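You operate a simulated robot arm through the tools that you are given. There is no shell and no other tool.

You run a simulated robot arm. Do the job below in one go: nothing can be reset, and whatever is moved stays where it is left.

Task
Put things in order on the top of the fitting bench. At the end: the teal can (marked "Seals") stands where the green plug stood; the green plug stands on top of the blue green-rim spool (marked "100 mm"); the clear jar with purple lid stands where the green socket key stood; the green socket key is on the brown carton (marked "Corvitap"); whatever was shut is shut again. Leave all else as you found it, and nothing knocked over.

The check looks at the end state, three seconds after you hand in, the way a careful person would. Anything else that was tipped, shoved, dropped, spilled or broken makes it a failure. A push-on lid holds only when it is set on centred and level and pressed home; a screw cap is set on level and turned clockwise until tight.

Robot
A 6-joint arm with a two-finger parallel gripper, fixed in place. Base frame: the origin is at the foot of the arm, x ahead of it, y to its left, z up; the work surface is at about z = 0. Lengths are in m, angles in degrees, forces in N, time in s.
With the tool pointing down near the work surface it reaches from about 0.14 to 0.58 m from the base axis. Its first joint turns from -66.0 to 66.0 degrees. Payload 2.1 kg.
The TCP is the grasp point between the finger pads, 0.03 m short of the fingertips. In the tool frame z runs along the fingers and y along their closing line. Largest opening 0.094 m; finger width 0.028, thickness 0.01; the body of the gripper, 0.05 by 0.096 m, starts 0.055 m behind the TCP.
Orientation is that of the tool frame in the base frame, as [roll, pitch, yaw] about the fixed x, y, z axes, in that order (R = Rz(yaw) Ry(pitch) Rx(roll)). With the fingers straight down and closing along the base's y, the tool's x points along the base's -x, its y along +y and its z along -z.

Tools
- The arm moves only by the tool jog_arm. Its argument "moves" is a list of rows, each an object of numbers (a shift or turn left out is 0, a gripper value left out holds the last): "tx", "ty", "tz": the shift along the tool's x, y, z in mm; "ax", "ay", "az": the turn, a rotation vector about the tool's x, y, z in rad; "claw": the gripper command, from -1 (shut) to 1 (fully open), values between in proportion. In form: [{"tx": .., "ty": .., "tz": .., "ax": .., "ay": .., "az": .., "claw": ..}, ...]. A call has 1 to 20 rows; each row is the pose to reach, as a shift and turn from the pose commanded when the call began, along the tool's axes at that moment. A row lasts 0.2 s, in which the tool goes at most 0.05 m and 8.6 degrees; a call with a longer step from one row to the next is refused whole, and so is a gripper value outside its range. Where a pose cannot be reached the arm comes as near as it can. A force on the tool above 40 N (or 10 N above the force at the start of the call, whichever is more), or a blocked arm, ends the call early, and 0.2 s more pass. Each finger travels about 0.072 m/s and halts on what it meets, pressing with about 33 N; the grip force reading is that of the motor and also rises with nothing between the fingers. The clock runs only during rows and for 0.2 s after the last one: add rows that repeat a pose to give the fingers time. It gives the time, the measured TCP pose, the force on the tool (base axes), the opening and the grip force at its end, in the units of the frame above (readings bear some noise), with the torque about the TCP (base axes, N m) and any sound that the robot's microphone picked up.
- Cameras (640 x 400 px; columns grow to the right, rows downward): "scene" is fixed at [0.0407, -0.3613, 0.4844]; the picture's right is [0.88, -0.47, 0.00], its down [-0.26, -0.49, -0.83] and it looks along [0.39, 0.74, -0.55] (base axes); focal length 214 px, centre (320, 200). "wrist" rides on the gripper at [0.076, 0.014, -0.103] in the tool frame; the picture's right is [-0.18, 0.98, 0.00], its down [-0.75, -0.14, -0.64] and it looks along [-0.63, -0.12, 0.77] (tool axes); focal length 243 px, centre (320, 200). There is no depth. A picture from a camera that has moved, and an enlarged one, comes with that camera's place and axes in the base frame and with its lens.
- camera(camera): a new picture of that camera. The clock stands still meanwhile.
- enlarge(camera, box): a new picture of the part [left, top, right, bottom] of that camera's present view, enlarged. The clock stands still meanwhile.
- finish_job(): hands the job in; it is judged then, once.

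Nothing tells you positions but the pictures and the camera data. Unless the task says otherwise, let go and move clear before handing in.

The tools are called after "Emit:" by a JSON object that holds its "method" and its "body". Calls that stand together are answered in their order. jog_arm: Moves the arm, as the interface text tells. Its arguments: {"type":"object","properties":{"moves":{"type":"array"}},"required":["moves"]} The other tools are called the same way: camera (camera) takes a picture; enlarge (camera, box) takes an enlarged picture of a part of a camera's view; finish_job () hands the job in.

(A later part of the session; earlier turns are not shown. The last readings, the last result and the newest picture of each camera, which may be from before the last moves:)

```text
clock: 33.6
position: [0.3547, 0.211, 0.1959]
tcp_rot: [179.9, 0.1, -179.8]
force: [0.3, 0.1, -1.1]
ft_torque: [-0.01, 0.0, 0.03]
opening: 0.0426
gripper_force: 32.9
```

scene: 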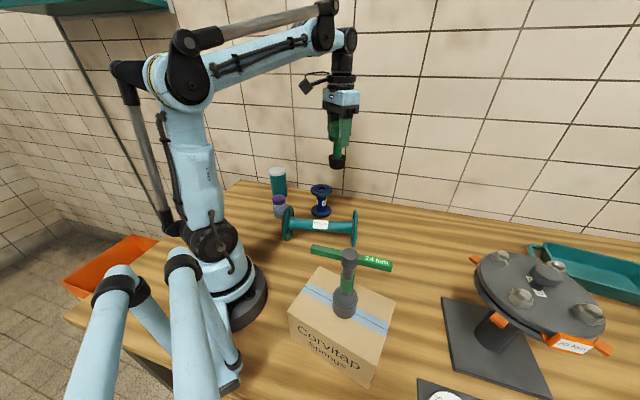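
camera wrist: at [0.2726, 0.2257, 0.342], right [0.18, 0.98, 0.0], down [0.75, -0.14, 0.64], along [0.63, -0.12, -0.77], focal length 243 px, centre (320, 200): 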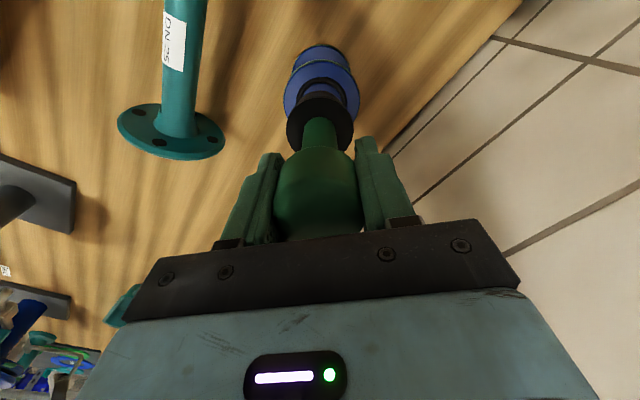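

Emit:
{"method": "jog_arm", "body": {"moves": [{"tz": 0.3, "claw": -1}, {"tz": 0.3, "claw": 0.0}, {"tz": 0.3, "claw": 0.15}, {"tz": 0.3, "claw": 0.35}, {"tz": 0.3, "claw": 0.55}, {"tz": 0.3, "claw": 0.55}]}}

Emit:
{"method": "enlarge", "body": {"camera": "scene", "box": [300, 150, 350, 230]}}

Emit:
{"method": "camera", "body": {"camera": "wrist"}}

```text
clock: 35.0
position: [0.3531, 0.2119, 0.1973]
tcp_rot: [-179.9, 0.1, -179.8]
force: [0.5, -0.2, 0.1]
ft_torque: [-0.04, -0.02, 0.04]
opening: 0.0729
gripper_force: 0.0
```

```text
5.00 times, centred on (325, 190) of scene
camera zoom: at [0.0407, -0.3613, 0.4844], right [0.88, -0.47, 0.0], down [-0.26, -0.49, -0.83], along [0.39, 0.74, -0.55], focal length 1072 px, centre (295, 250)
```

zoom: 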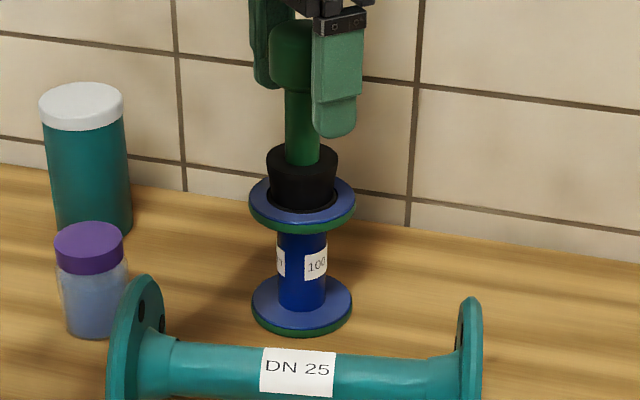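

```text
taken
camera wrist: at [0.2773, 0.2265, 0.2981], right [0.18, 0.98, 0.0], down [0.75, -0.14, 0.64], along [0.63, -0.12, -0.77], focal length 243 px, centre (320, 200)
```

wrist: 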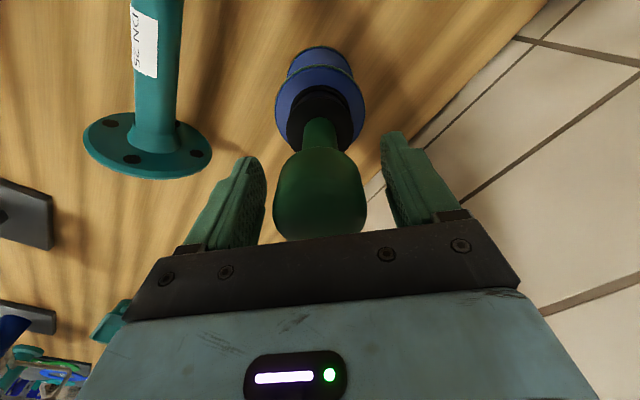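

The plug stands free on the spool. I'll rise straight up, then swing toward the can with the gripper turned so its closing line runs along the wall, and look.

Emit:
{"method": "jog_arm", "body": {"moves": [{"tz": -8}, {"tz": -30}, {"tz": -60}, {"tz": -90}, {"tz": -120}, {"tz": -130}, {"tx": 10, "ty": 16, "tz": -130, "az": -0.1}, {"tx": 24, "ty": 38, "tz": -130, "az": -0.2}, {"tx": 38, "ty": 60, "tz": -130, "az": -0.3}, {"tx": 52, "ty": 82, "tz": -130, "az": -0.4}, {"tx": 66, "ty": 104, "tz": -130, "az": -0.5}, {"tx": 80, "ty": 126, "tz": -130, "az": -0.6}, {"tx": 90, "ty": 142, "tz": -130, "az": -0.7}, {"tx": 93.5, "ty": 148, "tz": -130, "az": -0.8}, {"tx": 93.5, "ty": 148, "tz": -130, "az": -0.8}]}}

Emit:
{"method": "camera", "body": {"camera": "wrist"}}

Emit:
{"method": "camera", "body": {"camera": "scene"}}

```text
clock: 38.2
position: [0.2605, 0.3591, 0.3263]
tcp_rot: [-179.9, 0.2, -134.0]
force: [-0.4, -0.2, -0.9]
ft_torque: [0.0, 0.05, -0.01]
opening: 0.0728
gripper_force: 0.0
```

```text
taken
camera wrist: at [0.1961, 0.3156, 0.4284], right [-0.58, 0.82, 0.0], down [0.62, 0.44, 0.64], along [0.52, 0.37, -0.77], focal length 243 px, centre (320, 200)
```

wrist: 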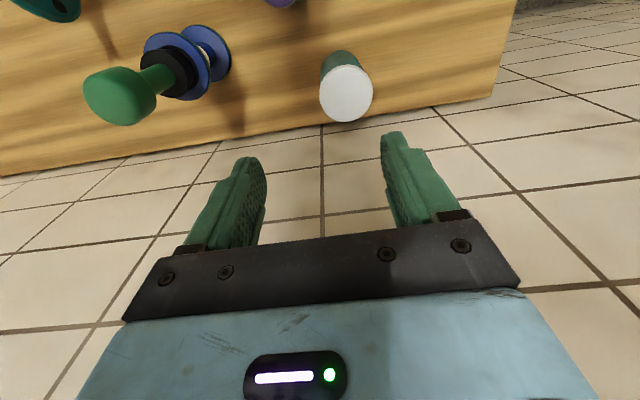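

```text
taken
```

scene: 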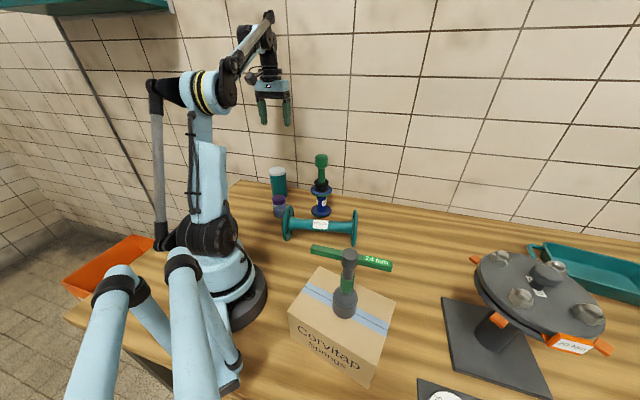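

The can's lid is at about (0.254, 0.397), and the bench's back edge (wall) is only some 7–8 cm behind it. I'll enlarge to measure the wall distance before going closer.

Emit:
{"method": "enlarge", "body": {"camera": "wrist", "box": [240, 20, 480, 170]}}

Emit:
{"method": "enlarge", "body": {"camera": "scene", "box": [240, 150, 340, 230]}}

Emit:
{"method": "enlarge", "body": {"camera": "scene", "box": [230, 0, 340, 140]}}

```text
2.67 times, centred on (360, 95) of wrist
camera zoom: at [0.1961, 0.3156, 0.4284], right [-0.58, 0.82, 0.0], down [0.62, 0.44, 0.64], along [0.52, 0.37, -0.77], focal length 647 px, centre (213, 480)
```

zoom: 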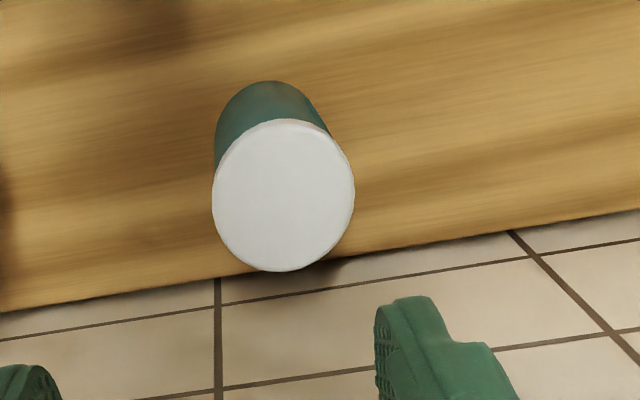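

```text
5.00 times, centred on (290, 190) of scene
camera zoom: at [0.0407, -0.3613, 0.4844], right [0.88, -0.47, 0.0], down [-0.26, -0.49, -0.83], along [0.39, 0.74, -0.55], focal length 1072 px, centre (470, 250)
```

zoom: 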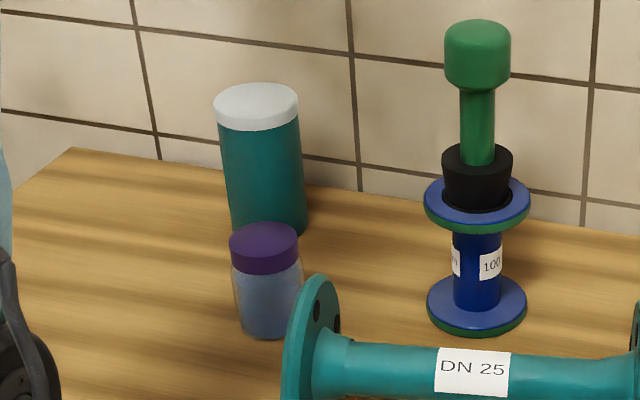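

```text
2.86 times, centred on (285, 70) of scene
camera zoom: at [0.0407, -0.3613, 0.4844], right [0.88, -0.47, 0.0], down [-0.26, -0.49, -0.83], along [0.39, 0.74, -0.55], focal length 613 px, centre (420, 571)
```

zoom: 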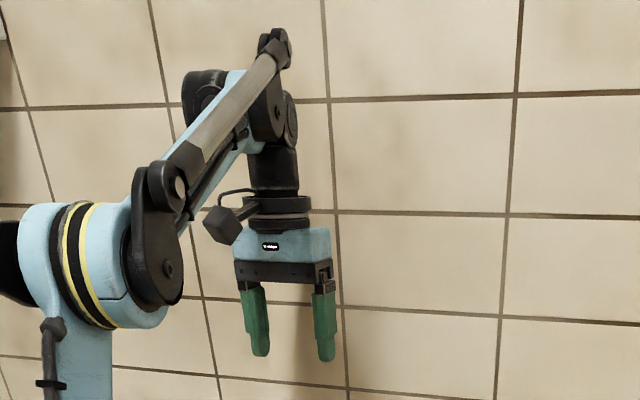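

The wall is about 7.5 cm behind the can's axis, enough for the gripper if I grip slightly on the near side. I'll hover above the can, fingertips still above its lid, and check.

Emit:
{"method": "jog_arm", "body": {"moves": [{"tx": -5, "ty": 10, "tz": 15, "claw": 0.9}, {"tx": -10, "ty": 20, "tz": 40}, {"tx": -15, "ty": 30.3, "tz": 70}, {"tx": -15, "ty": 30.3, "tz": 100}, {"tx": -15, "ty": 30.3, "tz": 118}, {"tx": -15, "ty": 30.3, "tz": 118}]}}

Emit:
{"method": "camera", "body": {"camera": "wrist"}}

Emit:
{"method": "enlarge", "body": {"camera": "scene", "box": [220, 80, 340, 230]}}

```text
clock: 39.6
position: [0.2477, 0.3916, 0.2078]
tcp_rot: [-179.9, 0.0, -134.2]
force: [0.6, 0.1, 0.0]
ft_torque: [0.0, 0.01, 0.0]
opening: 0.0892
gripper_force: 0.1
```

```text
taken
camera wrist: at [0.185, 0.3471, 0.3099], right [-0.58, 0.82, 0.0], down [0.62, 0.44, 0.64], along [0.53, 0.37, -0.77], focal length 243 px, centre (320, 200)
```

wrist: 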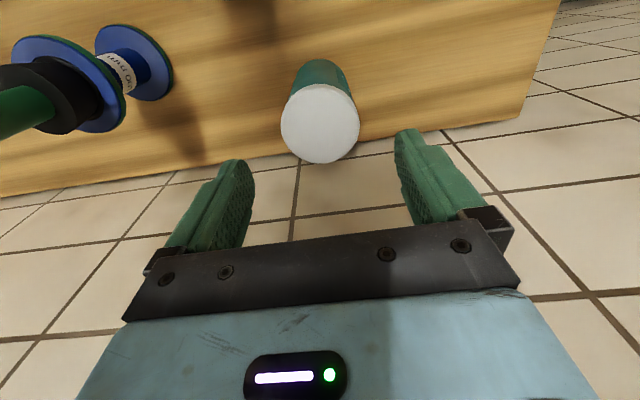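

```text
2.67 times, centred on (280, 155) of scene
camera zoom: at [0.0407, -0.3613, 0.4844], right [0.88, -0.47, 0.0], down [-0.26, -0.49, -0.83], along [0.39, 0.74, -0.55], focal length 572 px, centre (427, 320)
```

zoom: 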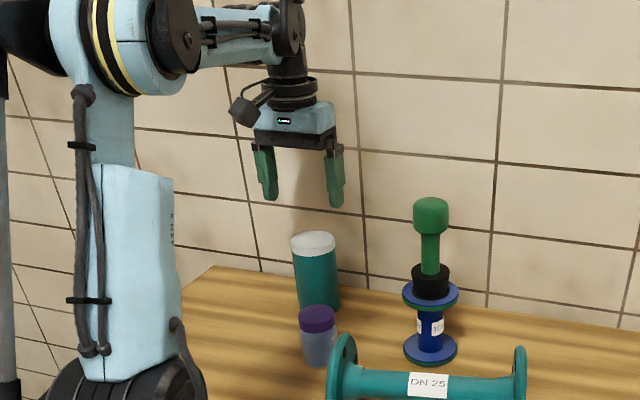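

The can is centred between the fingers laterally. I'll descend alongside it to grip height with care.

Emit:
{"method": "jog_arm", "body": {"moves": [{"tz": 20}, {"tz": 40}, {"tz": 60}, {"tz": 80}, {"tz": 100}, {"tz": 120}, {"tz": 132}, {"tz": 138}, {"tz": 138}]}}

Emit:
{"method": "camera", "body": {"camera": "wrist"}}

Emit:
{"method": "enlarge", "body": {"camera": "scene", "box": [220, 100, 340, 240]}}

```text
clock: 41.6
position: [0.2494, 0.3914, 0.0686]
tcp_rot: [-180.0, 0.1, -134.1]
force: [0.9, -0.8, 0.9]
ft_torque: [-0.02, -0.01, 0.01]
opening: 0.0894
gripper_force: 0.1
```

```text
taken
camera wrist: at [0.1858, 0.3471, 0.1719], right [-0.58, 0.82, 0.0], down [0.62, 0.44, 0.64], along [0.53, 0.37, -0.77], focal length 243 px, centre (320, 200)
```

wrist: 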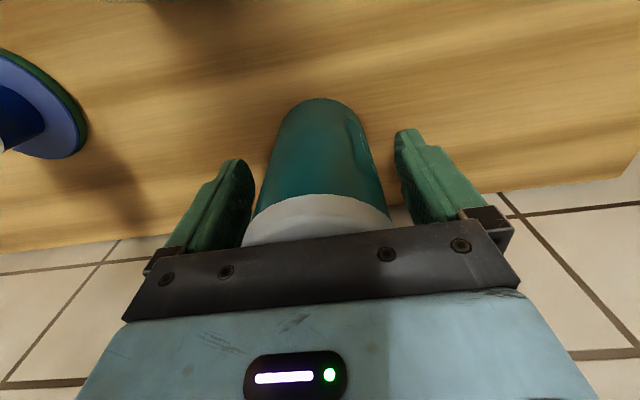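

```text
2.86 times, centred on (280, 170) of scene
camera zoom: at [0.0407, -0.3613, 0.4844], right [0.88, -0.47, 0.0], down [-0.26, -0.49, -0.83], along [0.39, 0.74, -0.55], focal length 613 px, centre (434, 286)
```

zoom: 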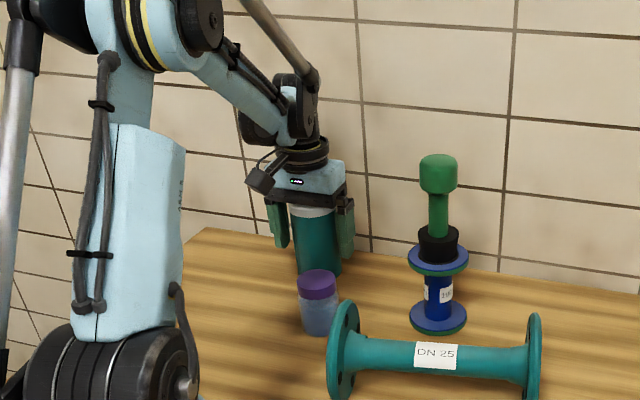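

The can sits centred between the fingers. Closing.

Emit:
{"method": "jog_arm", "body": {"moves": [{"claw": 0.5}, {"claw": 0.3}, {"claw": -1}, {"claw": -1}, {"claw": -1}]}}

Emit:
{"method": "camera", "body": {"camera": "wrist"}}

Emit:
{"method": "enlarge", "body": {"camera": "scene", "box": [240, 120, 340, 240]}}

```text
clock: 42.8
position: [0.2488, 0.3909, 0.0705]
tcp_rot: [-179.9, 0.1, -134.1]
force: [-0.1, 0.4, -0.8]
ft_torque: [0.01, -0.01, 0.03]
opening: 0.0665
gripper_force: 33.5
```

```text
taken
camera wrist: at [0.1857, 0.3471, 0.172], right [-0.58, 0.82, 0.0], down [0.62, 0.44, 0.64], along [0.53, 0.37, -0.77], focal length 243 px, centre (320, 200)
```

wrist: 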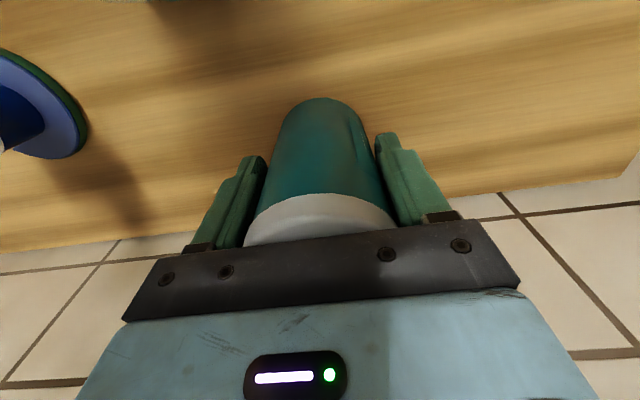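

```text
3.33 times, centred on (290, 180) of scene
camera zoom: at [0.0407, -0.3613, 0.4844], right [0.88, -0.47, 0.0], down [-0.26, -0.49, -0.83], along [0.39, 0.74, -0.55], focal length 715 px, centre (420, 267)
```

zoom: 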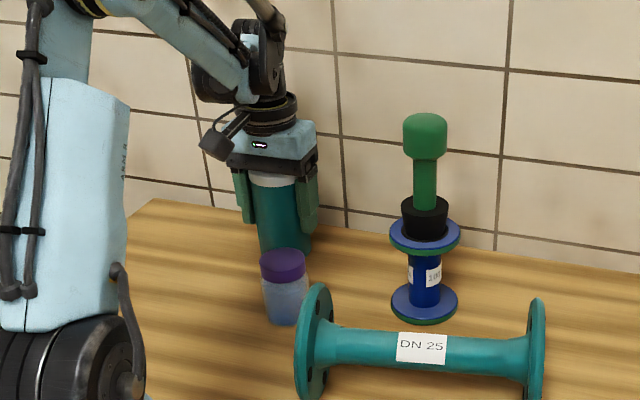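

Gripped at 66.5 mm. A small lift first to confirm the can comes up whole.

Emit:
{"method": "jog_arm", "body": {"moves": [{"tz": -5}, {"tz": -12}, {"tz": -20}, {"tz": -20}]}}

Emit:
{"method": "camera", "body": {"camera": "wrist"}}

Emit:
{"method": "enlarge", "body": {"camera": "scene", "box": [240, 120, 340, 240]}}

```text
clock: 43.8
position: [0.2491, 0.3919, 0.0903]
tcp_rot: [-180.0, 0.2, -134.1]
force: [0.7, -0.1, -2.8]
ft_torque: [-0.03, 0.01, 0.02]
opening: 0.0664
gripper_force: 33.2
```

```text
taken
camera wrist: at [0.1853, 0.3472, 0.192], right [-0.58, 0.82, 0.0], down [0.62, 0.44, 0.64], along [0.53, 0.37, -0.77], focal length 243 px, centre (320, 200)
```

wrist: 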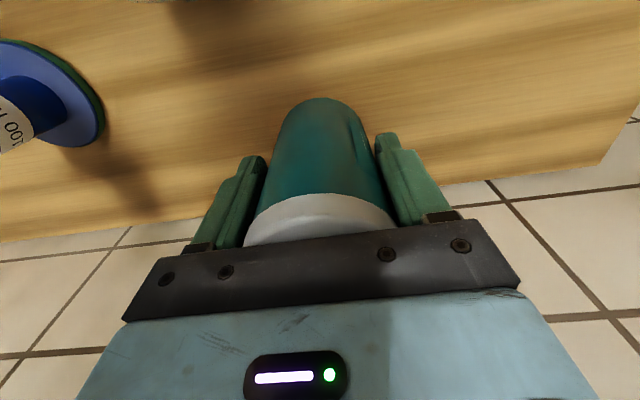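

```text
3.33 times, centred on (290, 180) of scene
camera zoom: at [0.0407, -0.3613, 0.4844], right [0.88, -0.47, 0.0], down [-0.26, -0.49, -0.83], along [0.39, 0.74, -0.55], focal length 715 px, centre (420, 267)
```

zoom: 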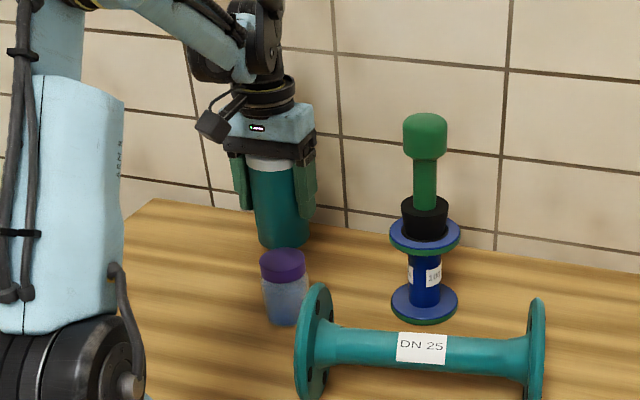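

The can is lifted cleanly and stays upright. I'll raise it well above everything on the bench.

Emit:
{"method": "jog_arm", "body": {"moves": [{"tz": -20}, {"tz": -50}, {"tz": -85}, {"tz": -120}, {"tz": -155}, {"tz": -190}, {"tz": -225}, {"tz": -255}, {"tz": -262}, {"tz": -262}]}}

Emit:
{"method": "camera", "body": {"camera": "scene"}}

```text
clock: 46.0
position: [0.2474, 0.3921, 0.3509]
tcp_rot: [180.0, 0.1, -134.1]
force: [0.7, 0.6, -2.5]
ft_torque: [-0.01, 0.02, 0.0]
opening: 0.0665
gripper_force: 32.7
```

```text
taken
```

scene: 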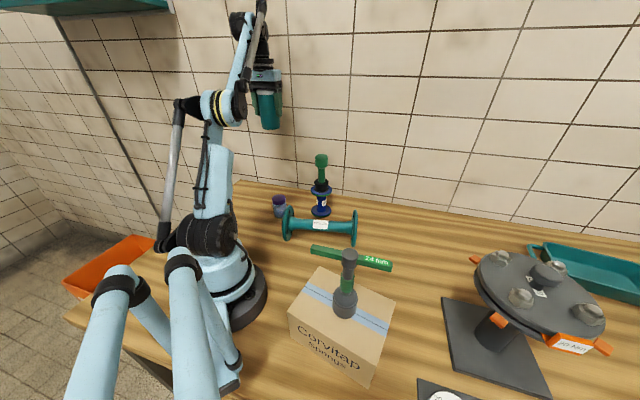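

The can is high and clear. I'll carry it across to above the place where the plug stood, turning the gripper back on the way.

Emit:
{"method": "jog_arm", "body": {"moves": [{"tx": 5.6, "ty": -10.3, "az": 0.032}, {"tx": 19.6, "ty": -36, "az": 0.112}, {"tx": 36.4, "ty": -66.9, "az": 0.208}, {"tx": 54.6, "ty": -100.3, "az": 0.311}, {"tx": 72.9, "ty": -133.7, "az": 0.415}, {"tx": 91.1, "ty": -167.2, "az": 0.519}, {"tx": 109.3, "ty": -200.6, "az": 0.623}, {"tx": 127.5, "ty": -234.1, "az": 0.727}, {"tx": 145.7, "ty": -267.5, "az": 0.83}, {"tx": 163.9, "ty": -300.9, "az": 0.934}, {"tx": 182.1, "ty": -334.4, "az": 1.038}, {"tx": 200.3, "ty": -367.8, "az": 1.142}, {"tx": 218.6, "ty": -401.2, "az": 1.246}, {"tx": 236.8, "ty": -434.7, "az": 1.349}, {"tx": 253.6, "ty": -465.5, "az": 1.445}, {"tx": 267.6, "ty": -491.3, "az": 1.525}, {"tx": 276, "ty": -506.7, "az": 1.573}, {"tx": 280.2, "ty": -514.4, "az": 1.597}, {"tx": 280.2, "ty": -514.4, "az": 1.597}]}}

Emit:
{"method": "camera", "body": {"camera": "scene"}}

Emit:
{"method": "camera", "body": {"camera": "wrist"}}

```text
clock: 50.0
position: [0.4236, -0.1678, 0.3528]
tcp_rot: [179.9, 0.1, 134.3]
force: [-0.3, -0.8, -2.3]
ft_torque: [-0.01, 0.05, 0.03]
opening: 0.0664
gripper_force: 33.0
```

```text
taken
```

scene: 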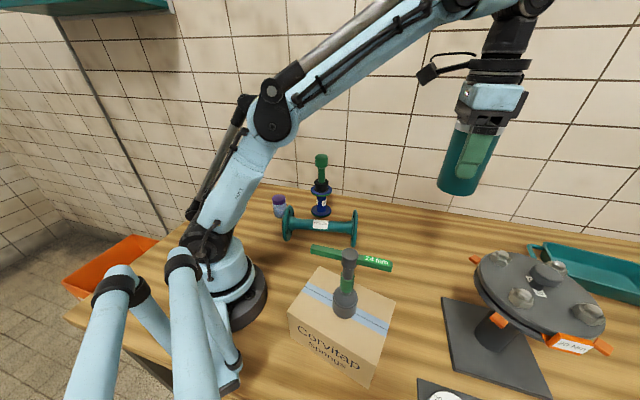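

```text
taken
camera wrist: at [0.3799, -0.1033, 0.4541], right [0.83, 0.56, 0.0], down [0.42, -0.64, 0.64], along [0.36, -0.53, -0.77], focal length 243 px, centre (320, 200)
```

wrist: 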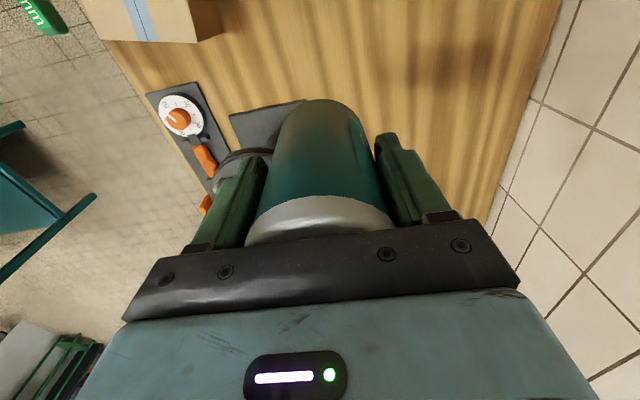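

The can is above the plug's old spot. Descending to about 1.5 cm above the bench.

Emit:
{"method": "jog_arm", "body": {"moves": [{"tz": 20}, {"tz": 50}, {"tz": 80}, {"tz": 110}, {"tz": 140}, {"tz": 170}, {"tz": 200}, {"tz": 225}, {"tz": 248}, {"tz": 262}, {"tz": 268}, {"tz": 268}]}}

Emit:
{"method": "camera", "body": {"camera": "wrist"}}

Emit:
{"method": "enlarge", "body": {"camera": "scene", "box": [360, 160, 520, 300]}}

```text
clock: 52.6
position: [0.4232, -0.1677, 0.0841]
tcp_rot: [179.8, 0.2, 134.3]
force: [0.8, 1.0, -2.9]
ft_torque: [0.01, 0.0, 0.02]
opening: 0.0664
gripper_force: 32.9
```

```text
taken
camera wrist: at [0.3798, -0.1028, 0.1863], right [0.83, 0.56, 0.0], down [0.43, -0.64, 0.64], along [0.36, -0.53, -0.77], focal length 243 px, centre (320, 200)
```

wrist: 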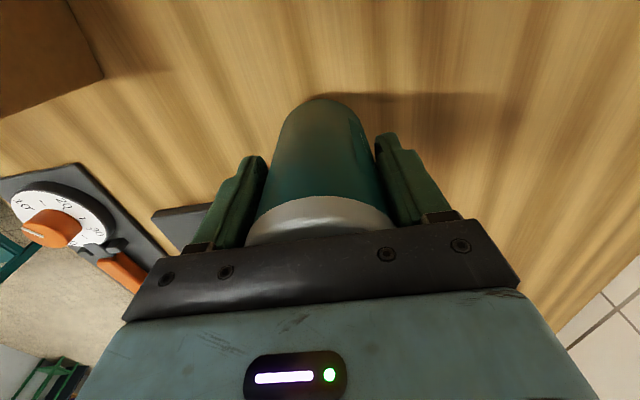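

```text
2.86 times, centred on (440, 230) of scene
camera zoom: at [0.0407, -0.3613, 0.4844], right [0.88, -0.47, 0.0], down [-0.26, -0.49, -0.83], along [0.39, 0.74, -0.55], focal length 613 px, centre (-23, 114)
```

zoom: 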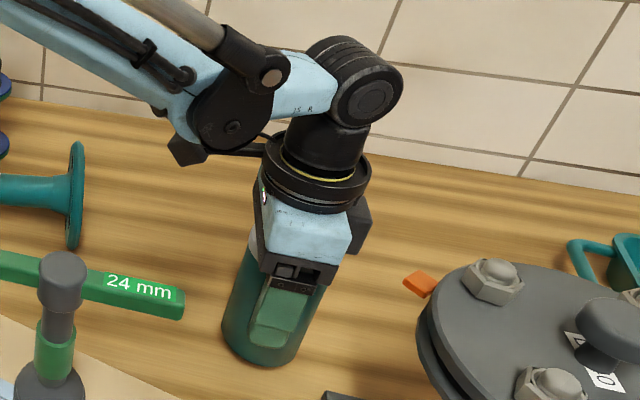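

Clear all around. Creeping down.

Emit:
{"method": "jog_arm", "body": {"moves": [{"tz": 4}, {"tz": 8}, {"tz": 11}, {"tz": 11}]}}

```text
clock: 53.6
position: [0.4229, -0.1666, 0.0736]
tcp_rot: [179.8, 0.2, 134.5]
force: [-0.1, 1.0, -2.6]
ft_torque: [0.04, 0.05, -0.03]
opening: 0.0663
gripper_force: 32.8
```

Emit:
{"method": "jog_arm", "body": {"moves": [{"tz": 1}, {"tz": 2}, {"tz": 2}]}}

```text
clock: 54.4
position: [0.4237, -0.167, 0.0707]
tcp_rot: [179.8, 0.1, 134.4]
force: [0.2, 0.2, -2.9]
ft_torque: [0.02, 0.05, 0.01]
opening: 0.0665
gripper_force: 32.9
```

Emit:
{"method": "jog_arm", "body": {"moves": [{"tz": 0.7}, {"tz": 1.4}, {"tz": 1.4}]}}

```text
clock: 55.2
position: [0.4236, -0.1672, 0.0693]
tcp_rot: [179.8, 0.1, 134.4]
force: [-0.3, 0.6, 0.2]
ft_torque: [-0.04, 0.05, 0.01]
opening: 0.0662
gripper_force: 32.6
```

The bench is carrying the can now. Releasing gently.

Emit:
{"method": "jog_arm", "body": {"moves": [{"tz": 0.2, "claw": 0.45}, {"tz": 0.2, "claw": 0.55}, {"tz": 0.2, "claw": 0.7}, {"tz": 0.2, "claw": 0.9}, {"tz": 0.2, "claw": 0.9}, {"tz": 0.2, "claw": 0.9}]}}

Emit:
{"method": "camera", "body": {"camera": "wrist"}}

Emit:
{"method": "enlarge", "body": {"camera": "scene", "box": [360, 160, 520, 300]}}

```text
clock: 56.6
position: [0.4236, -0.1672, 0.0692]
tcp_rot: [179.9, 0.1, 134.4]
force: [-0.2, 0.6, -0.3]
ft_torque: [0.0, 0.03, -0.01]
opening: 0.0894
gripper_force: 0.0
```

```text
taken
camera wrist: at [0.3797, -0.1027, 0.1717], right [0.83, 0.56, 0.0], down [0.43, -0.64, 0.64], along [0.36, -0.53, -0.77], focal length 243 px, centre (320, 200)
```

wrist: 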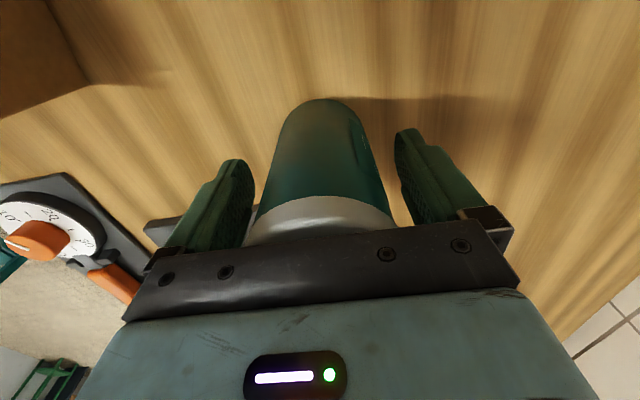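

```text
2.86 times, centred on (440, 230) of scene
camera zoom: at [0.0407, -0.3613, 0.4844], right [0.88, -0.47, 0.0], down [-0.26, -0.49, -0.83], along [0.39, 0.74, -0.55], focal length 613 px, centre (-23, 114)
```

zoom: 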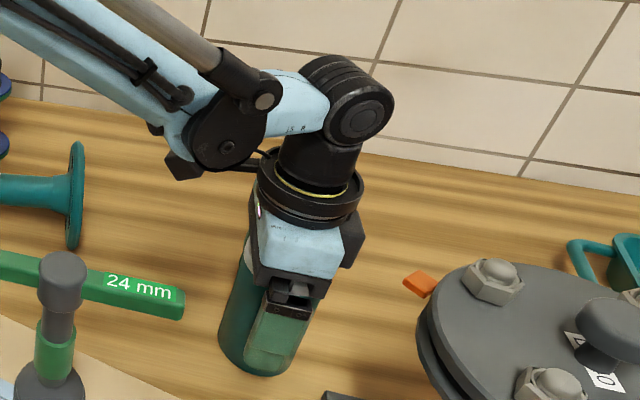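

Fingers are clear on both sides of the can. I'll rise straight up and then look at how it stands.

Emit:
{"method": "jog_arm", "body": {"moves": [{"tz": -10}, {"tz": -30}, {"tz": -60}, {"tz": -95}, {"tz": -130}, {"tz": -165}, {"tz": -200}, {"tz": -235}, {"tz": -265}, {"tz": -265}]}}

Emit:
{"method": "camera", "body": {"camera": "scene"}}

Emit:
{"method": "camera", "body": {"camera": "wrist"}}

Emit:
{"method": "enlarge", "body": {"camera": "scene", "box": [360, 180, 520, 300]}}

```text
clock: 58.8
position: [0.424, -0.1665, 0.3358]
tcp_rot: [-179.9, 0.1, 134.5]
force: [-0.2, -0.7, 0.8]
ft_torque: [0.01, -0.01, 0.0]
opening: 0.0891
gripper_force: 0.0
```

```text
taken
```

scene: 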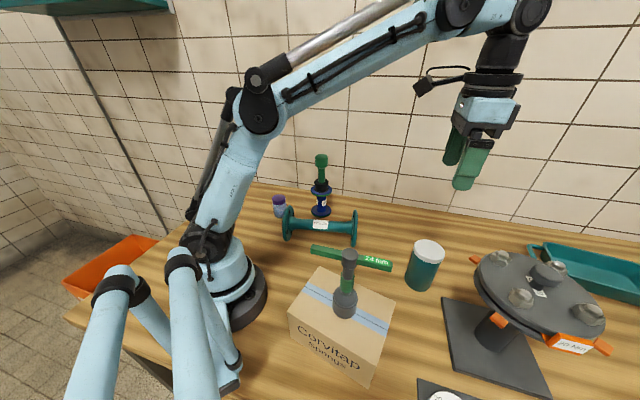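

```text
taken
camera wrist: at [0.3796, -0.1018, 0.4374], right [0.83, 0.56, 0.0], down [0.43, -0.64, 0.64], along [0.36, -0.53, -0.77], focal length 243 px, centre (320, 200)
```

wrist: 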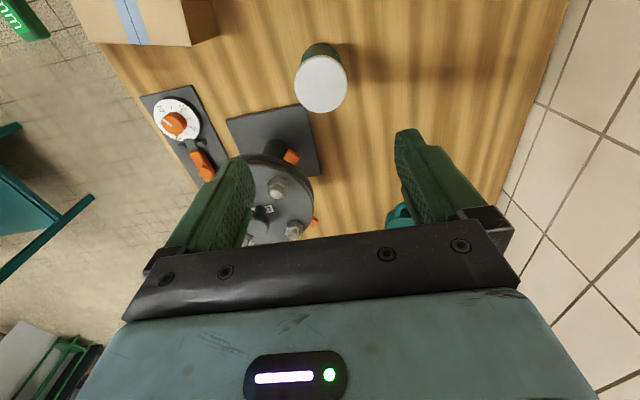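

```text
3.33 times, centred on (440, 240) of scene
camera zoom: at [0.0407, -0.3613, 0.4844], right [0.88, -0.47, 0.0], down [-0.26, -0.49, -0.83], along [0.39, 0.74, -0.55], focal length 715 px, centre (-80, 67)
```

zoom: 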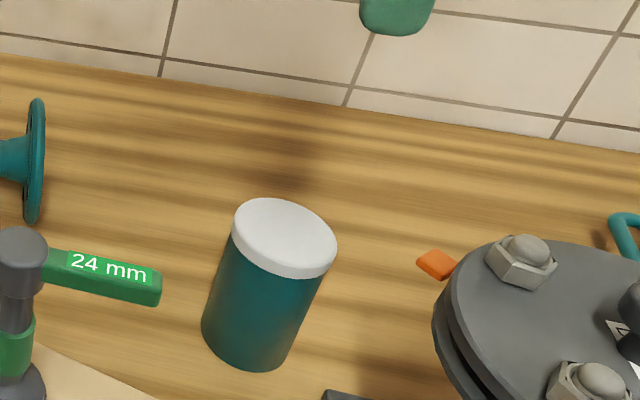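

The can stands upright with its lid on, on the plug's old spot. Last is the jar near (0.208, 0.269); I'll travel there high up, turning the gripper, and look.

Emit:
{"method": "jog_arm", "body": {"moves": [{"tx": 13.8, "ty": 4.7, "az": -0.048, "claw": 0.9}, {"tx": 39.2, "ty": 13.3, "az": -0.136}, {"tx": 69.2, "ty": 23.4, "az": -0.24}, {"tx": 99.2, "ty": 33.6, "az": -0.343}, {"tx": 129.2, "ty": 43.7, "az": -0.447}, {"tx": 159.2, "ty": 53.9, "az": -0.551}, {"tx": 189.2, "ty": 64, "az": -0.655}, {"tx": 219.2, "ty": 74.1, "az": -0.759}, {"tx": 249.2, "ty": 84.3, "az": -0.862}, {"tx": 279.1, "ty": 94.4, "az": -0.966}, {"tx": 309.1, "ty": 104.6, "az": -1.07}, {"tx": 339.1, "ty": 114.7, "az": -1.174}, {"tx": 369.1, "ty": 124.9, "az": -1.278}, {"tx": 399.1, "ty": 135, "az": -1.381}, {"tx": 424.5, "ty": 143.6, "az": -1.469}, {"tx": 445.3, "ty": 150.6, "az": -1.541}, {"tx": 461.4, "ty": 156.1, "tz": 10, "az": -1.597}, {"tx": 461.4, "ty": 156.1, "tz": 35, "az": -1.597}, {"tx": 461.4, "ty": 156.1, "tz": 35, "az": -1.597}]}}

Emit:
{"method": "camera", "body": {"camera": "wrist"}}

Emit:
{"method": "camera", "body": {"camera": "scene"}}

```text
clock: 62.8
position: [0.2117, 0.271, 0.299]
tcp_rot: [-179.9, 0.0, -134.1]
force: [-0.7, -0.5, 0.2]
ft_torque: [-0.02, -0.04, -0.01]
opening: 0.0894
gripper_force: 0.1
```

```text
taken
camera wrist: at [0.1482, 0.2268, 0.4012], right [-0.58, 0.82, 0.0], down [0.62, 0.44, 0.64], along [0.53, 0.37, -0.77], focal length 243 px, centre (320, 200)
```

wrist: 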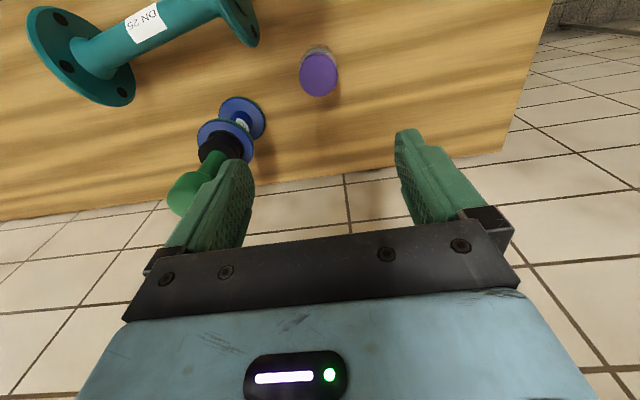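

```text
taken
```

scene: 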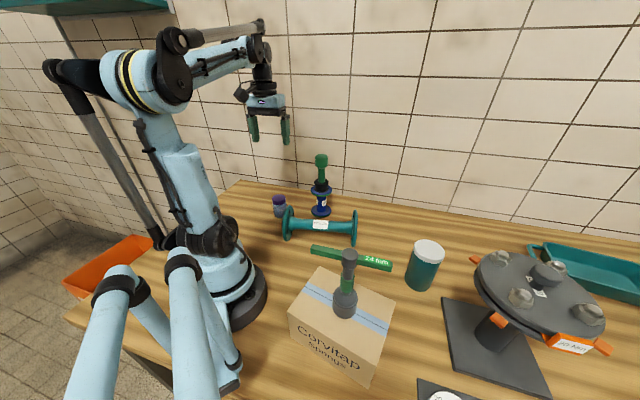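

The jar is almost directly under the gripper. Enlarging for a precise fix.

Emit:
{"method": "enlarge", "body": {"camera": "wrist", "box": [280, 30, 360, 110]}}

Emit:
{"method": "enlarge", "body": {"camera": "scene", "box": [260, 180, 310, 230]}}

```text
5.00 times, centred on (320, 70) of wrist
camera zoom: at [0.1482, 0.2268, 0.4012], right [-0.58, 0.82, 0.0], down [0.62, 0.44, 0.64], along [0.53, 0.37, -0.77], focal length 1213 px, centre (320, 850)
```

zoom: 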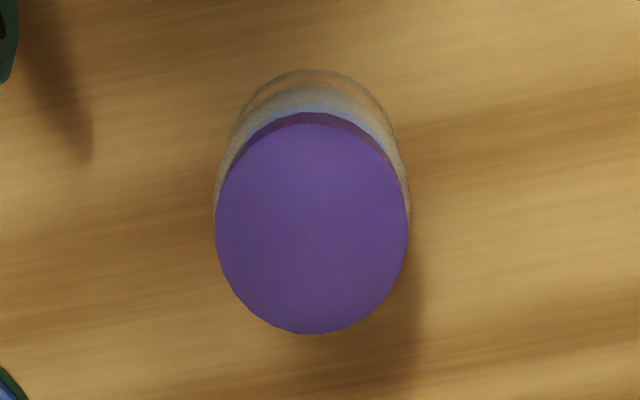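

```text
8.00 times, centred on (285, 205) of scene
camera zoom: at [0.0407, -0.3613, 0.4844], right [0.88, -0.47, 0.0], down [-0.26, -0.49, -0.83], along [0.39, 0.74, -0.55], focal length 1716 px, centre (600, 160)
```

zoom: 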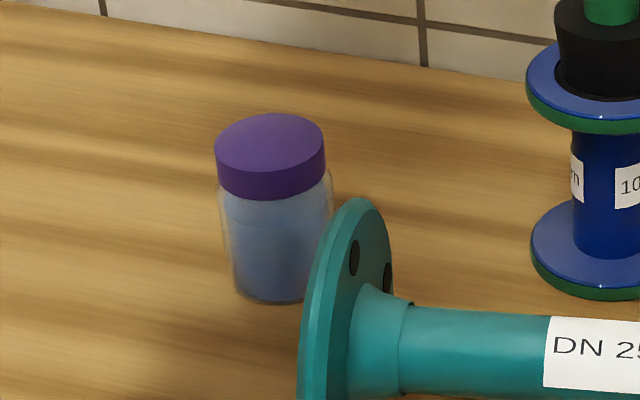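

The jar's axis is about 3 mm toward the camera and 2 mm left of the tool axis. I'll correct that, descend to just above the lid, and check.

Emit:
{"method": "jog_arm", "body": {"moves": [{"tx": 3, "ty": -2, "tz": 25, "claw": 0.7}, {"tx": 3, "ty": -2, "tz": 60}, {"tx": 3, "ty": -2, "tz": 95}, {"tx": 3, "ty": -2, "tz": 130}, {"tx": 3, "ty": -2, "tz": 158}, {"tx": 3, "ty": -2, "tz": 170}, {"tx": 3, "ty": -2, "tz": 170}]}}

Emit:
{"method": "camera", "body": {"camera": "wrist"}}

Emit:
{"method": "enlarge", "body": {"camera": "scene", "box": [220, 120, 340, 240]}}

```text
clock: 64.4
position: [0.2108, 0.2684, 0.1295]
tcp_rot: [-179.9, 0.1, -134.1]
force: [-0.9, -0.2, 0.0]
ft_torque: [-0.01, 0.0, 0.02]
opening: 0.0801
gripper_force: 0.1
```

```text
taken
camera wrist: at [0.1474, 0.2232, 0.2314], right [-0.58, 0.82, 0.0], down [0.62, 0.44, 0.64], along [0.53, 0.37, -0.77], focal length 243 px, centre (320, 200)
```

wrist: 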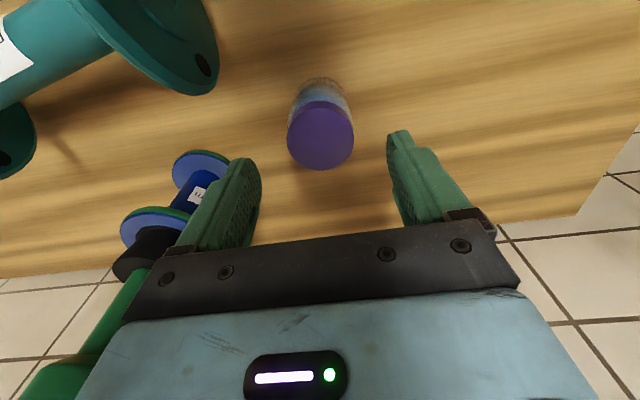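

```text
3.33 times, centred on (280, 180) of scene
camera zoom: at [0.0407, -0.3613, 0.4844], right [0.88, -0.47, 0.0], down [-0.26, -0.49, -0.83], along [0.39, 0.74, -0.55], focal length 715 px, centre (453, 267)
```

zoom: 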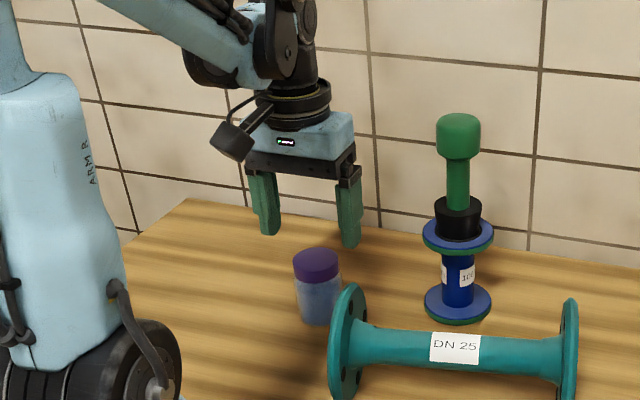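

Centred. Descending around the jar body to just above the bench.

Emit:
{"method": "jog_arm", "body": {"moves": [{"tx": 1.5, "tz": 15}, {"tx": 1.5, "tz": 35}, {"tx": 1.5, "tz": 55}, {"tx": 1.5, "tz": 72}, {"tx": 1.5, "tz": 85}, {"tx": 1.5, "tz": 92}, {"tx": 1.5, "tz": 92}]}}

Emit:
{"method": "camera", "body": {"camera": "wrist"}}

Emit:
{"method": "enlarge", "body": {"camera": "scene", "box": [240, 140, 340, 240]}}

```text
clock: 66.0
position: [0.2103, 0.2664, 0.0362]
tcp_rot: [-179.9, 0.2, -134.2]
force: [-0.1, -0.8, 0.5]
ft_torque: [-0.02, 0.0, -0.04]
opening: 0.0798
gripper_force: 0.1
```

```text
taken
camera wrist: at [0.147, 0.2223, 0.1386], right [-0.58, 0.82, 0.0], down [0.62, 0.44, 0.64], along [0.53, 0.37, -0.77], focal length 243 px, centre (320, 200)
```

wrist: 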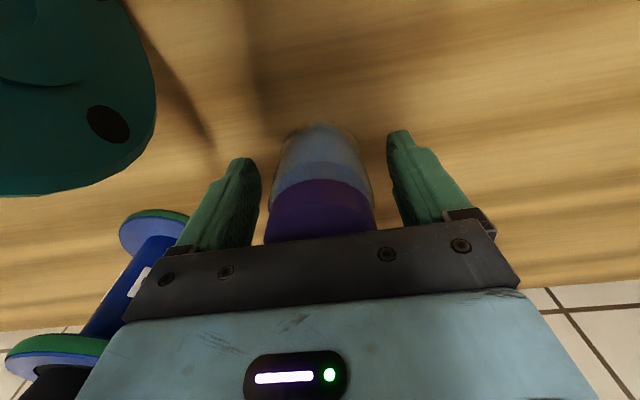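

```text
4.00 times, centred on (290, 190) of scene
camera zoom: at [0.0407, -0.3613, 0.4844], right [0.88, -0.47, 0.0], down [-0.26, -0.49, -0.83], along [0.39, 0.74, -0.55], focal length 858 px, centre (440, 240)
```

zoom: 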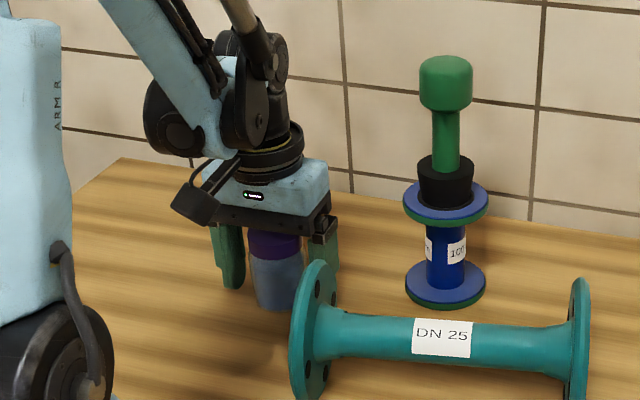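

Good clearance all round, jar centred. Closing on the jar's body.

Emit:
{"method": "jog_arm", "body": {"moves": [{"claw": 0.4}, {"claw": 0.2}, {"claw": -1}, {"claw": -1}, {"claw": -1}]}}

Emit:
{"method": "camera", "body": {"camera": "wrist"}}

Emit:
{"method": "enlarge", "body": {"camera": "scene", "box": [240, 140, 340, 240]}}

```text
clock: 67.2
position: [0.2119, 0.2667, 0.038]
tcp_rot: [-179.9, 0.2, -134.0]
force: [-0.9, 1.0, 0.4]
ft_torque: [-0.02, 0.0, 0.0]
opening: 0.0507
gripper_force: 33.0
```

```text
taken
camera wrist: at [0.1469, 0.2223, 0.1387], right [-0.58, 0.82, 0.0], down [0.62, 0.44, 0.64], along [0.53, 0.37, -0.77], focal length 243 px, centre (320, 200)
```

wrist: 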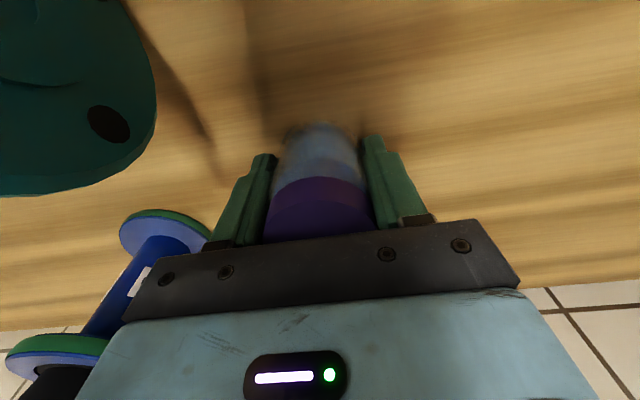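

```text
4.00 times, centred on (290, 190) of scene
camera zoom: at [0.0407, -0.3613, 0.4844], right [0.88, -0.47, 0.0], down [-0.26, -0.49, -0.83], along [0.39, 0.74, -0.55], focal length 858 px, centre (440, 240)
```

zoom: 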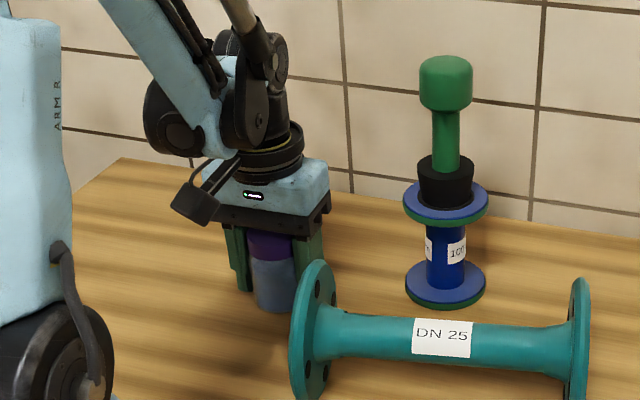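

Gripped at 51 mm. A small test lift to see that jar and lid come up together.

Emit:
{"method": "jog_arm", "body": {"moves": [{"tz": -4}, {"tz": -10}, {"tz": -20}, {"tz": -20}]}}

Emit:
{"method": "camera", "body": {"camera": "wrist"}}

Emit:
{"method": "enlarge", "body": {"camera": "scene", "box": [240, 140, 340, 240]}}

```text
clock: 68.2
position: [0.2107, 0.268, 0.0568]
tcp_rot: [-179.8, 0.1, -134.1]
force: [-0.3, 0.4, -1.4]
ft_torque: [-0.02, -0.01, 0.0]
opening: 0.0509
gripper_force: 32.8
```

```text
taken
camera wrist: at [0.1465, 0.2223, 0.159], right [-0.58, 0.82, 0.0], down [0.62, 0.44, 0.64], along [0.53, 0.37, -0.77], focal length 243 px, centre (320, 200)
```

wrist: 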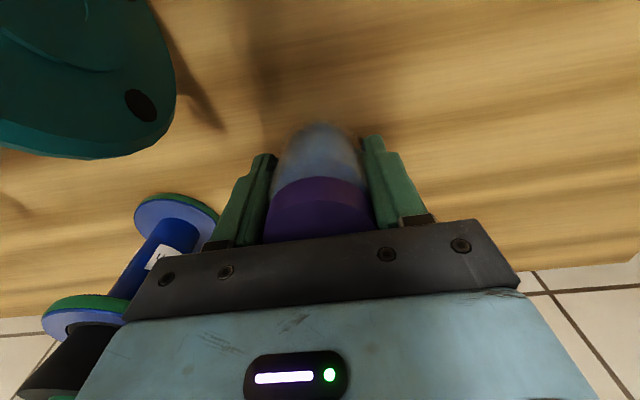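

```text
4.00 times, centred on (290, 190) of scene
camera zoom: at [0.0407, -0.3613, 0.4844], right [0.88, -0.47, 0.0], down [-0.26, -0.49, -0.83], along [0.39, 0.74, -0.55], focal length 858 px, centre (440, 240)
```

zoom: 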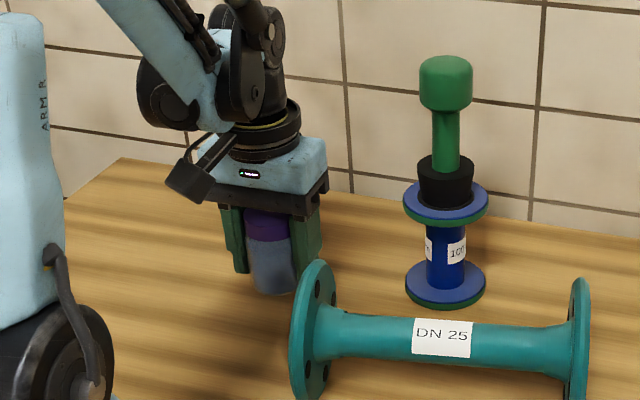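

The jar comes up whole with its lid on. Raising it high, clear of everything.

Emit:
{"method": "jog_arm", "body": {"moves": [{"tz": -20}, {"tz": -50}, {"tz": -85}, {"tz": -120}, {"tz": -155}, {"tz": -190}, {"tz": -225}, {"tz": -245}, {"tz": -250}, {"tz": -250}]}}

Emit:
{"method": "jog_arm", "body": {"moves": [{"tx": 1.6, "ty": -13.7, "az": 0.024}, {"tx": 4.8, "ty": -41.1, "az": 0.072}, {"tx": 8.7, "ty": -75.4, "az": 0.132}, {"tx": 12.9, "ty": -112, "az": 0.196}, {"tx": 17.2, "ty": -148.6, "az": 0.26}, {"tx": 21.4, "ty": -185.1, "az": 0.324}, {"tx": 25.6, "ty": -221.7, "az": 0.388}, {"tx": 29.8, "ty": -258.3, "az": 0.453}, {"tx": 34.1, "ty": -294.8, "az": 0.517}, {"tx": 38.3, "ty": -331.4, "az": 0.581}, {"tx": 42.5, "ty": -368, "az": 0.645}, {"tx": 46.5, "ty": -402.2, "az": 0.705}, {"tx": 49.6, "ty": -429.7, "az": 0.753}, {"tx": 51.7, "ty": -448, "az": 0.785}, {"tx": 52.8, "ty": -457.1, "az": 0.801}, {"tx": 52.8, "ty": -457.1, "az": 0.801}]}}

Emit:
{"method": "camera", "body": {"camera": "scene"}}

Emit:
{"method": "camera", "body": {"camera": "wrist"}}

```text
clock: 70.4
position: [0.21, 0.2671, 0.307]
tcp_rot: [-179.9, 0.1, -134.1]
force: [0.5, -0.5, -1.5]
ft_torque: [0.03, -0.01, 0.02]
opening: 0.0508
gripper_force: 33.3
```

```text
clock: 73.8
position: [0.4978, -0.0878, 0.305]
tcp_rot: [-180.0, 0.1, 180.0]
force: [0.0, -1.1, -2.2]
ft_torque: [0.04, 0.0, 0.01]
opening: 0.0508
gripper_force: 32.7
out of reach, approached as far as the arm can: row 15, 16
```

```text
taken
```

scene: 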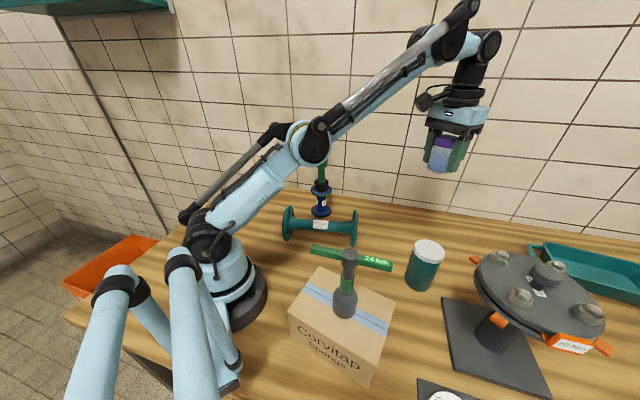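

```text
taken
camera wrist: at [0.4218, -0.0738, 0.4073], right [0.18, 0.98, 0.0], down [0.75, -0.14, 0.64], along [0.63, -0.12, -0.77], focal length 243 px, centre (320, 200)
```

wrist: 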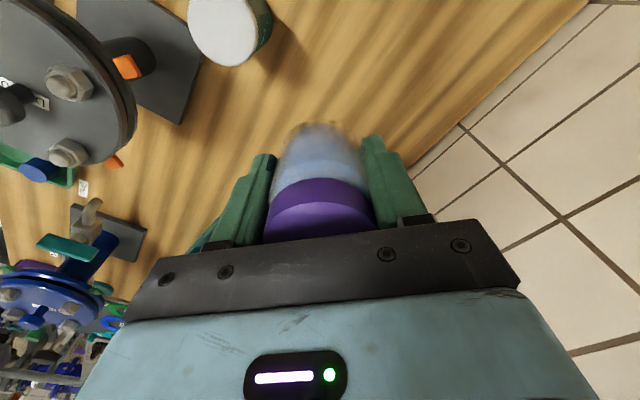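

Just at the edge of reach at this height; it will come into reach lower down. Descending partway.

Emit:
{"method": "jog_arm", "body": {"moves": [{"tz": 20}, {"tz": 50}, {"tz": 85}, {"tz": 120}, {"tz": 150}, {"tz": 180}, {"tz": 200}, {"tz": 200}]}}

Emit:
{"method": "camera", "body": {"camera": "wrist"}}

Emit:
{"method": "enlarge", "body": {"camera": "scene", "box": [360, 140, 520, 300]}}

```text
clock: 75.6
position: [0.498, -0.0889, 0.1037]
tcp_rot: [180.0, 0.1, 179.9]
force: [-0.3, 0.2, -0.7]
ft_torque: [0.03, 0.01, 0.03]
opening: 0.0512
gripper_force: 32.9
```

```text
taken
camera wrist: at [0.421, -0.0733, 0.206], right [0.18, 0.98, 0.0], down [0.75, -0.14, 0.64], along [0.63, -0.12, -0.77], focal length 243 px, centre (320, 200)
```

wrist: 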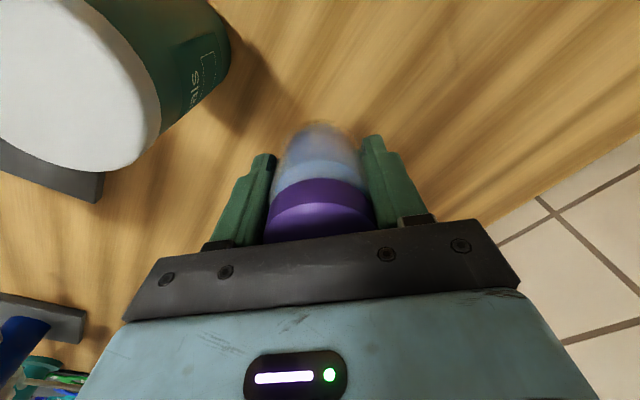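

```text
2.50 times, centred on (440, 220) of scene
camera zoom: at [0.0407, -0.3613, 0.4844], right [0.88, -0.47, 0.0], down [-0.26, -0.49, -0.83], along [0.39, 0.74, -0.55], focal length 536 px, centre (20, 150)
```

zoom: 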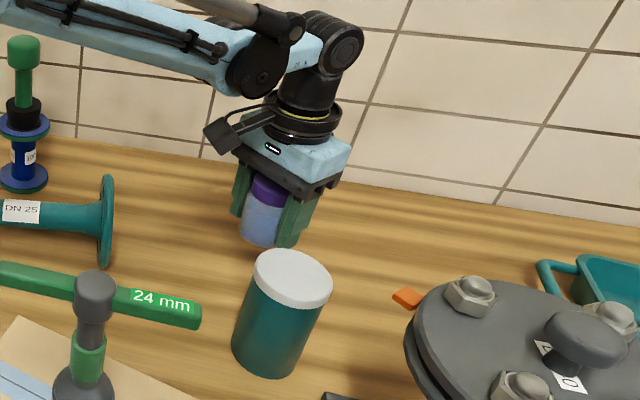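

Plenty of clearance from the can. I'll shift 3.5 mm outward and go down to about a centimetre above the bench.

Emit:
{"method": "jog_arm", "body": {"moves": [{"tx": -3.5, "tz": 12}, {"tx": -3.5, "tz": 28}, {"tx": -3.5, "tz": 42}, {"tx": -3.5, "tz": 52}, {"tx": -3.5, "tz": 57}, {"tx": -3.5, "tz": 57}]}}

Emit:
{"method": "enlarge", "body": {"camera": "scene", "box": [360, 180, 520, 300]}}

```text
clock: 77.0
position: [0.5022, -0.0879, 0.0486]
tcp_rot: [179.9, 0.1, -180.0]
force: [0.0, 0.3, -1.6]
ft_torque: [0.0, 0.02, 0.01]
opening: 0.051
gripper_force: 32.6
```

```text
3.33 times, centred on (440, 240) of scene
camera zoom: at [0.0407, -0.3613, 0.4844], right [0.88, -0.47, 0.0], down [-0.26, -0.49, -0.83], along [0.39, 0.74, -0.55], focal length 715 px, centre (-80, 67)
```

zoom: 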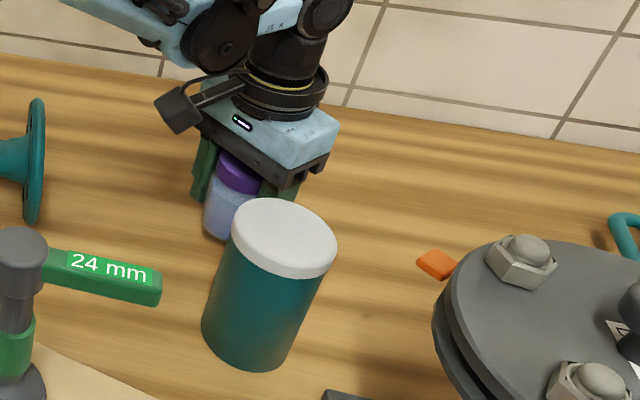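

Emit:
{"method": "jog_arm", "body": {"moves": [{"tz": 3}, {"tz": 6}, {"tz": 8}, {"tz": 8}]}}

```text
clock: 78.0
position: [0.502, -0.0882, 0.0402]
tcp_rot: [180.0, 0.1, -180.0]
force: [0.1, -0.3, -2.0]
ft_torque: [0.0, -0.03, 0.03]
opening: 0.0508
gripper_force: 32.8
```

Emit:
{"method": "jog_arm", "body": {"moves": [{"tz": 0.8}, {"tz": 1.6}, {"tz": 1.6}]}}

```text
clock: 78.8
position: [0.5016, -0.0884, 0.0388]
tcp_rot: [180.0, 0.0, -180.0]
force: [-0.5, 0.0, -0.4]
ft_torque: [0.04, 0.04, 0.0]
opening: 0.0509
gripper_force: 33.0
```

Emit:
{"method": "jog_arm", "body": {"moves": [{"tz": 0.5}, {"tz": 1.0}, {"tz": 1.0}]}}

```text
clock: 79.6
position: [0.5022, -0.0881, 0.0373]
tcp_rot: [180.0, 0.1, 179.9]
force: [1.1, 0.4, -0.9]
ft_torque: [0.03, 0.01, -0.02]
opening: 0.051
gripper_force: 33.2
```

Emit:
{"method": "jog_arm", "body": {"moves": [{"tz": 0.4}, {"tz": 0.8}, {"tz": 0.8}]}}

```text
clock: 80.4
position: [0.5023, -0.0889, 0.0363]
tcp_rot: [-180.0, 0.1, -179.9]
force: [1.0, 0.2, -0.6]
ft_torque: [0.01, -0.04, 0.0]
opening: 0.0505
gripper_force: 32.8
```

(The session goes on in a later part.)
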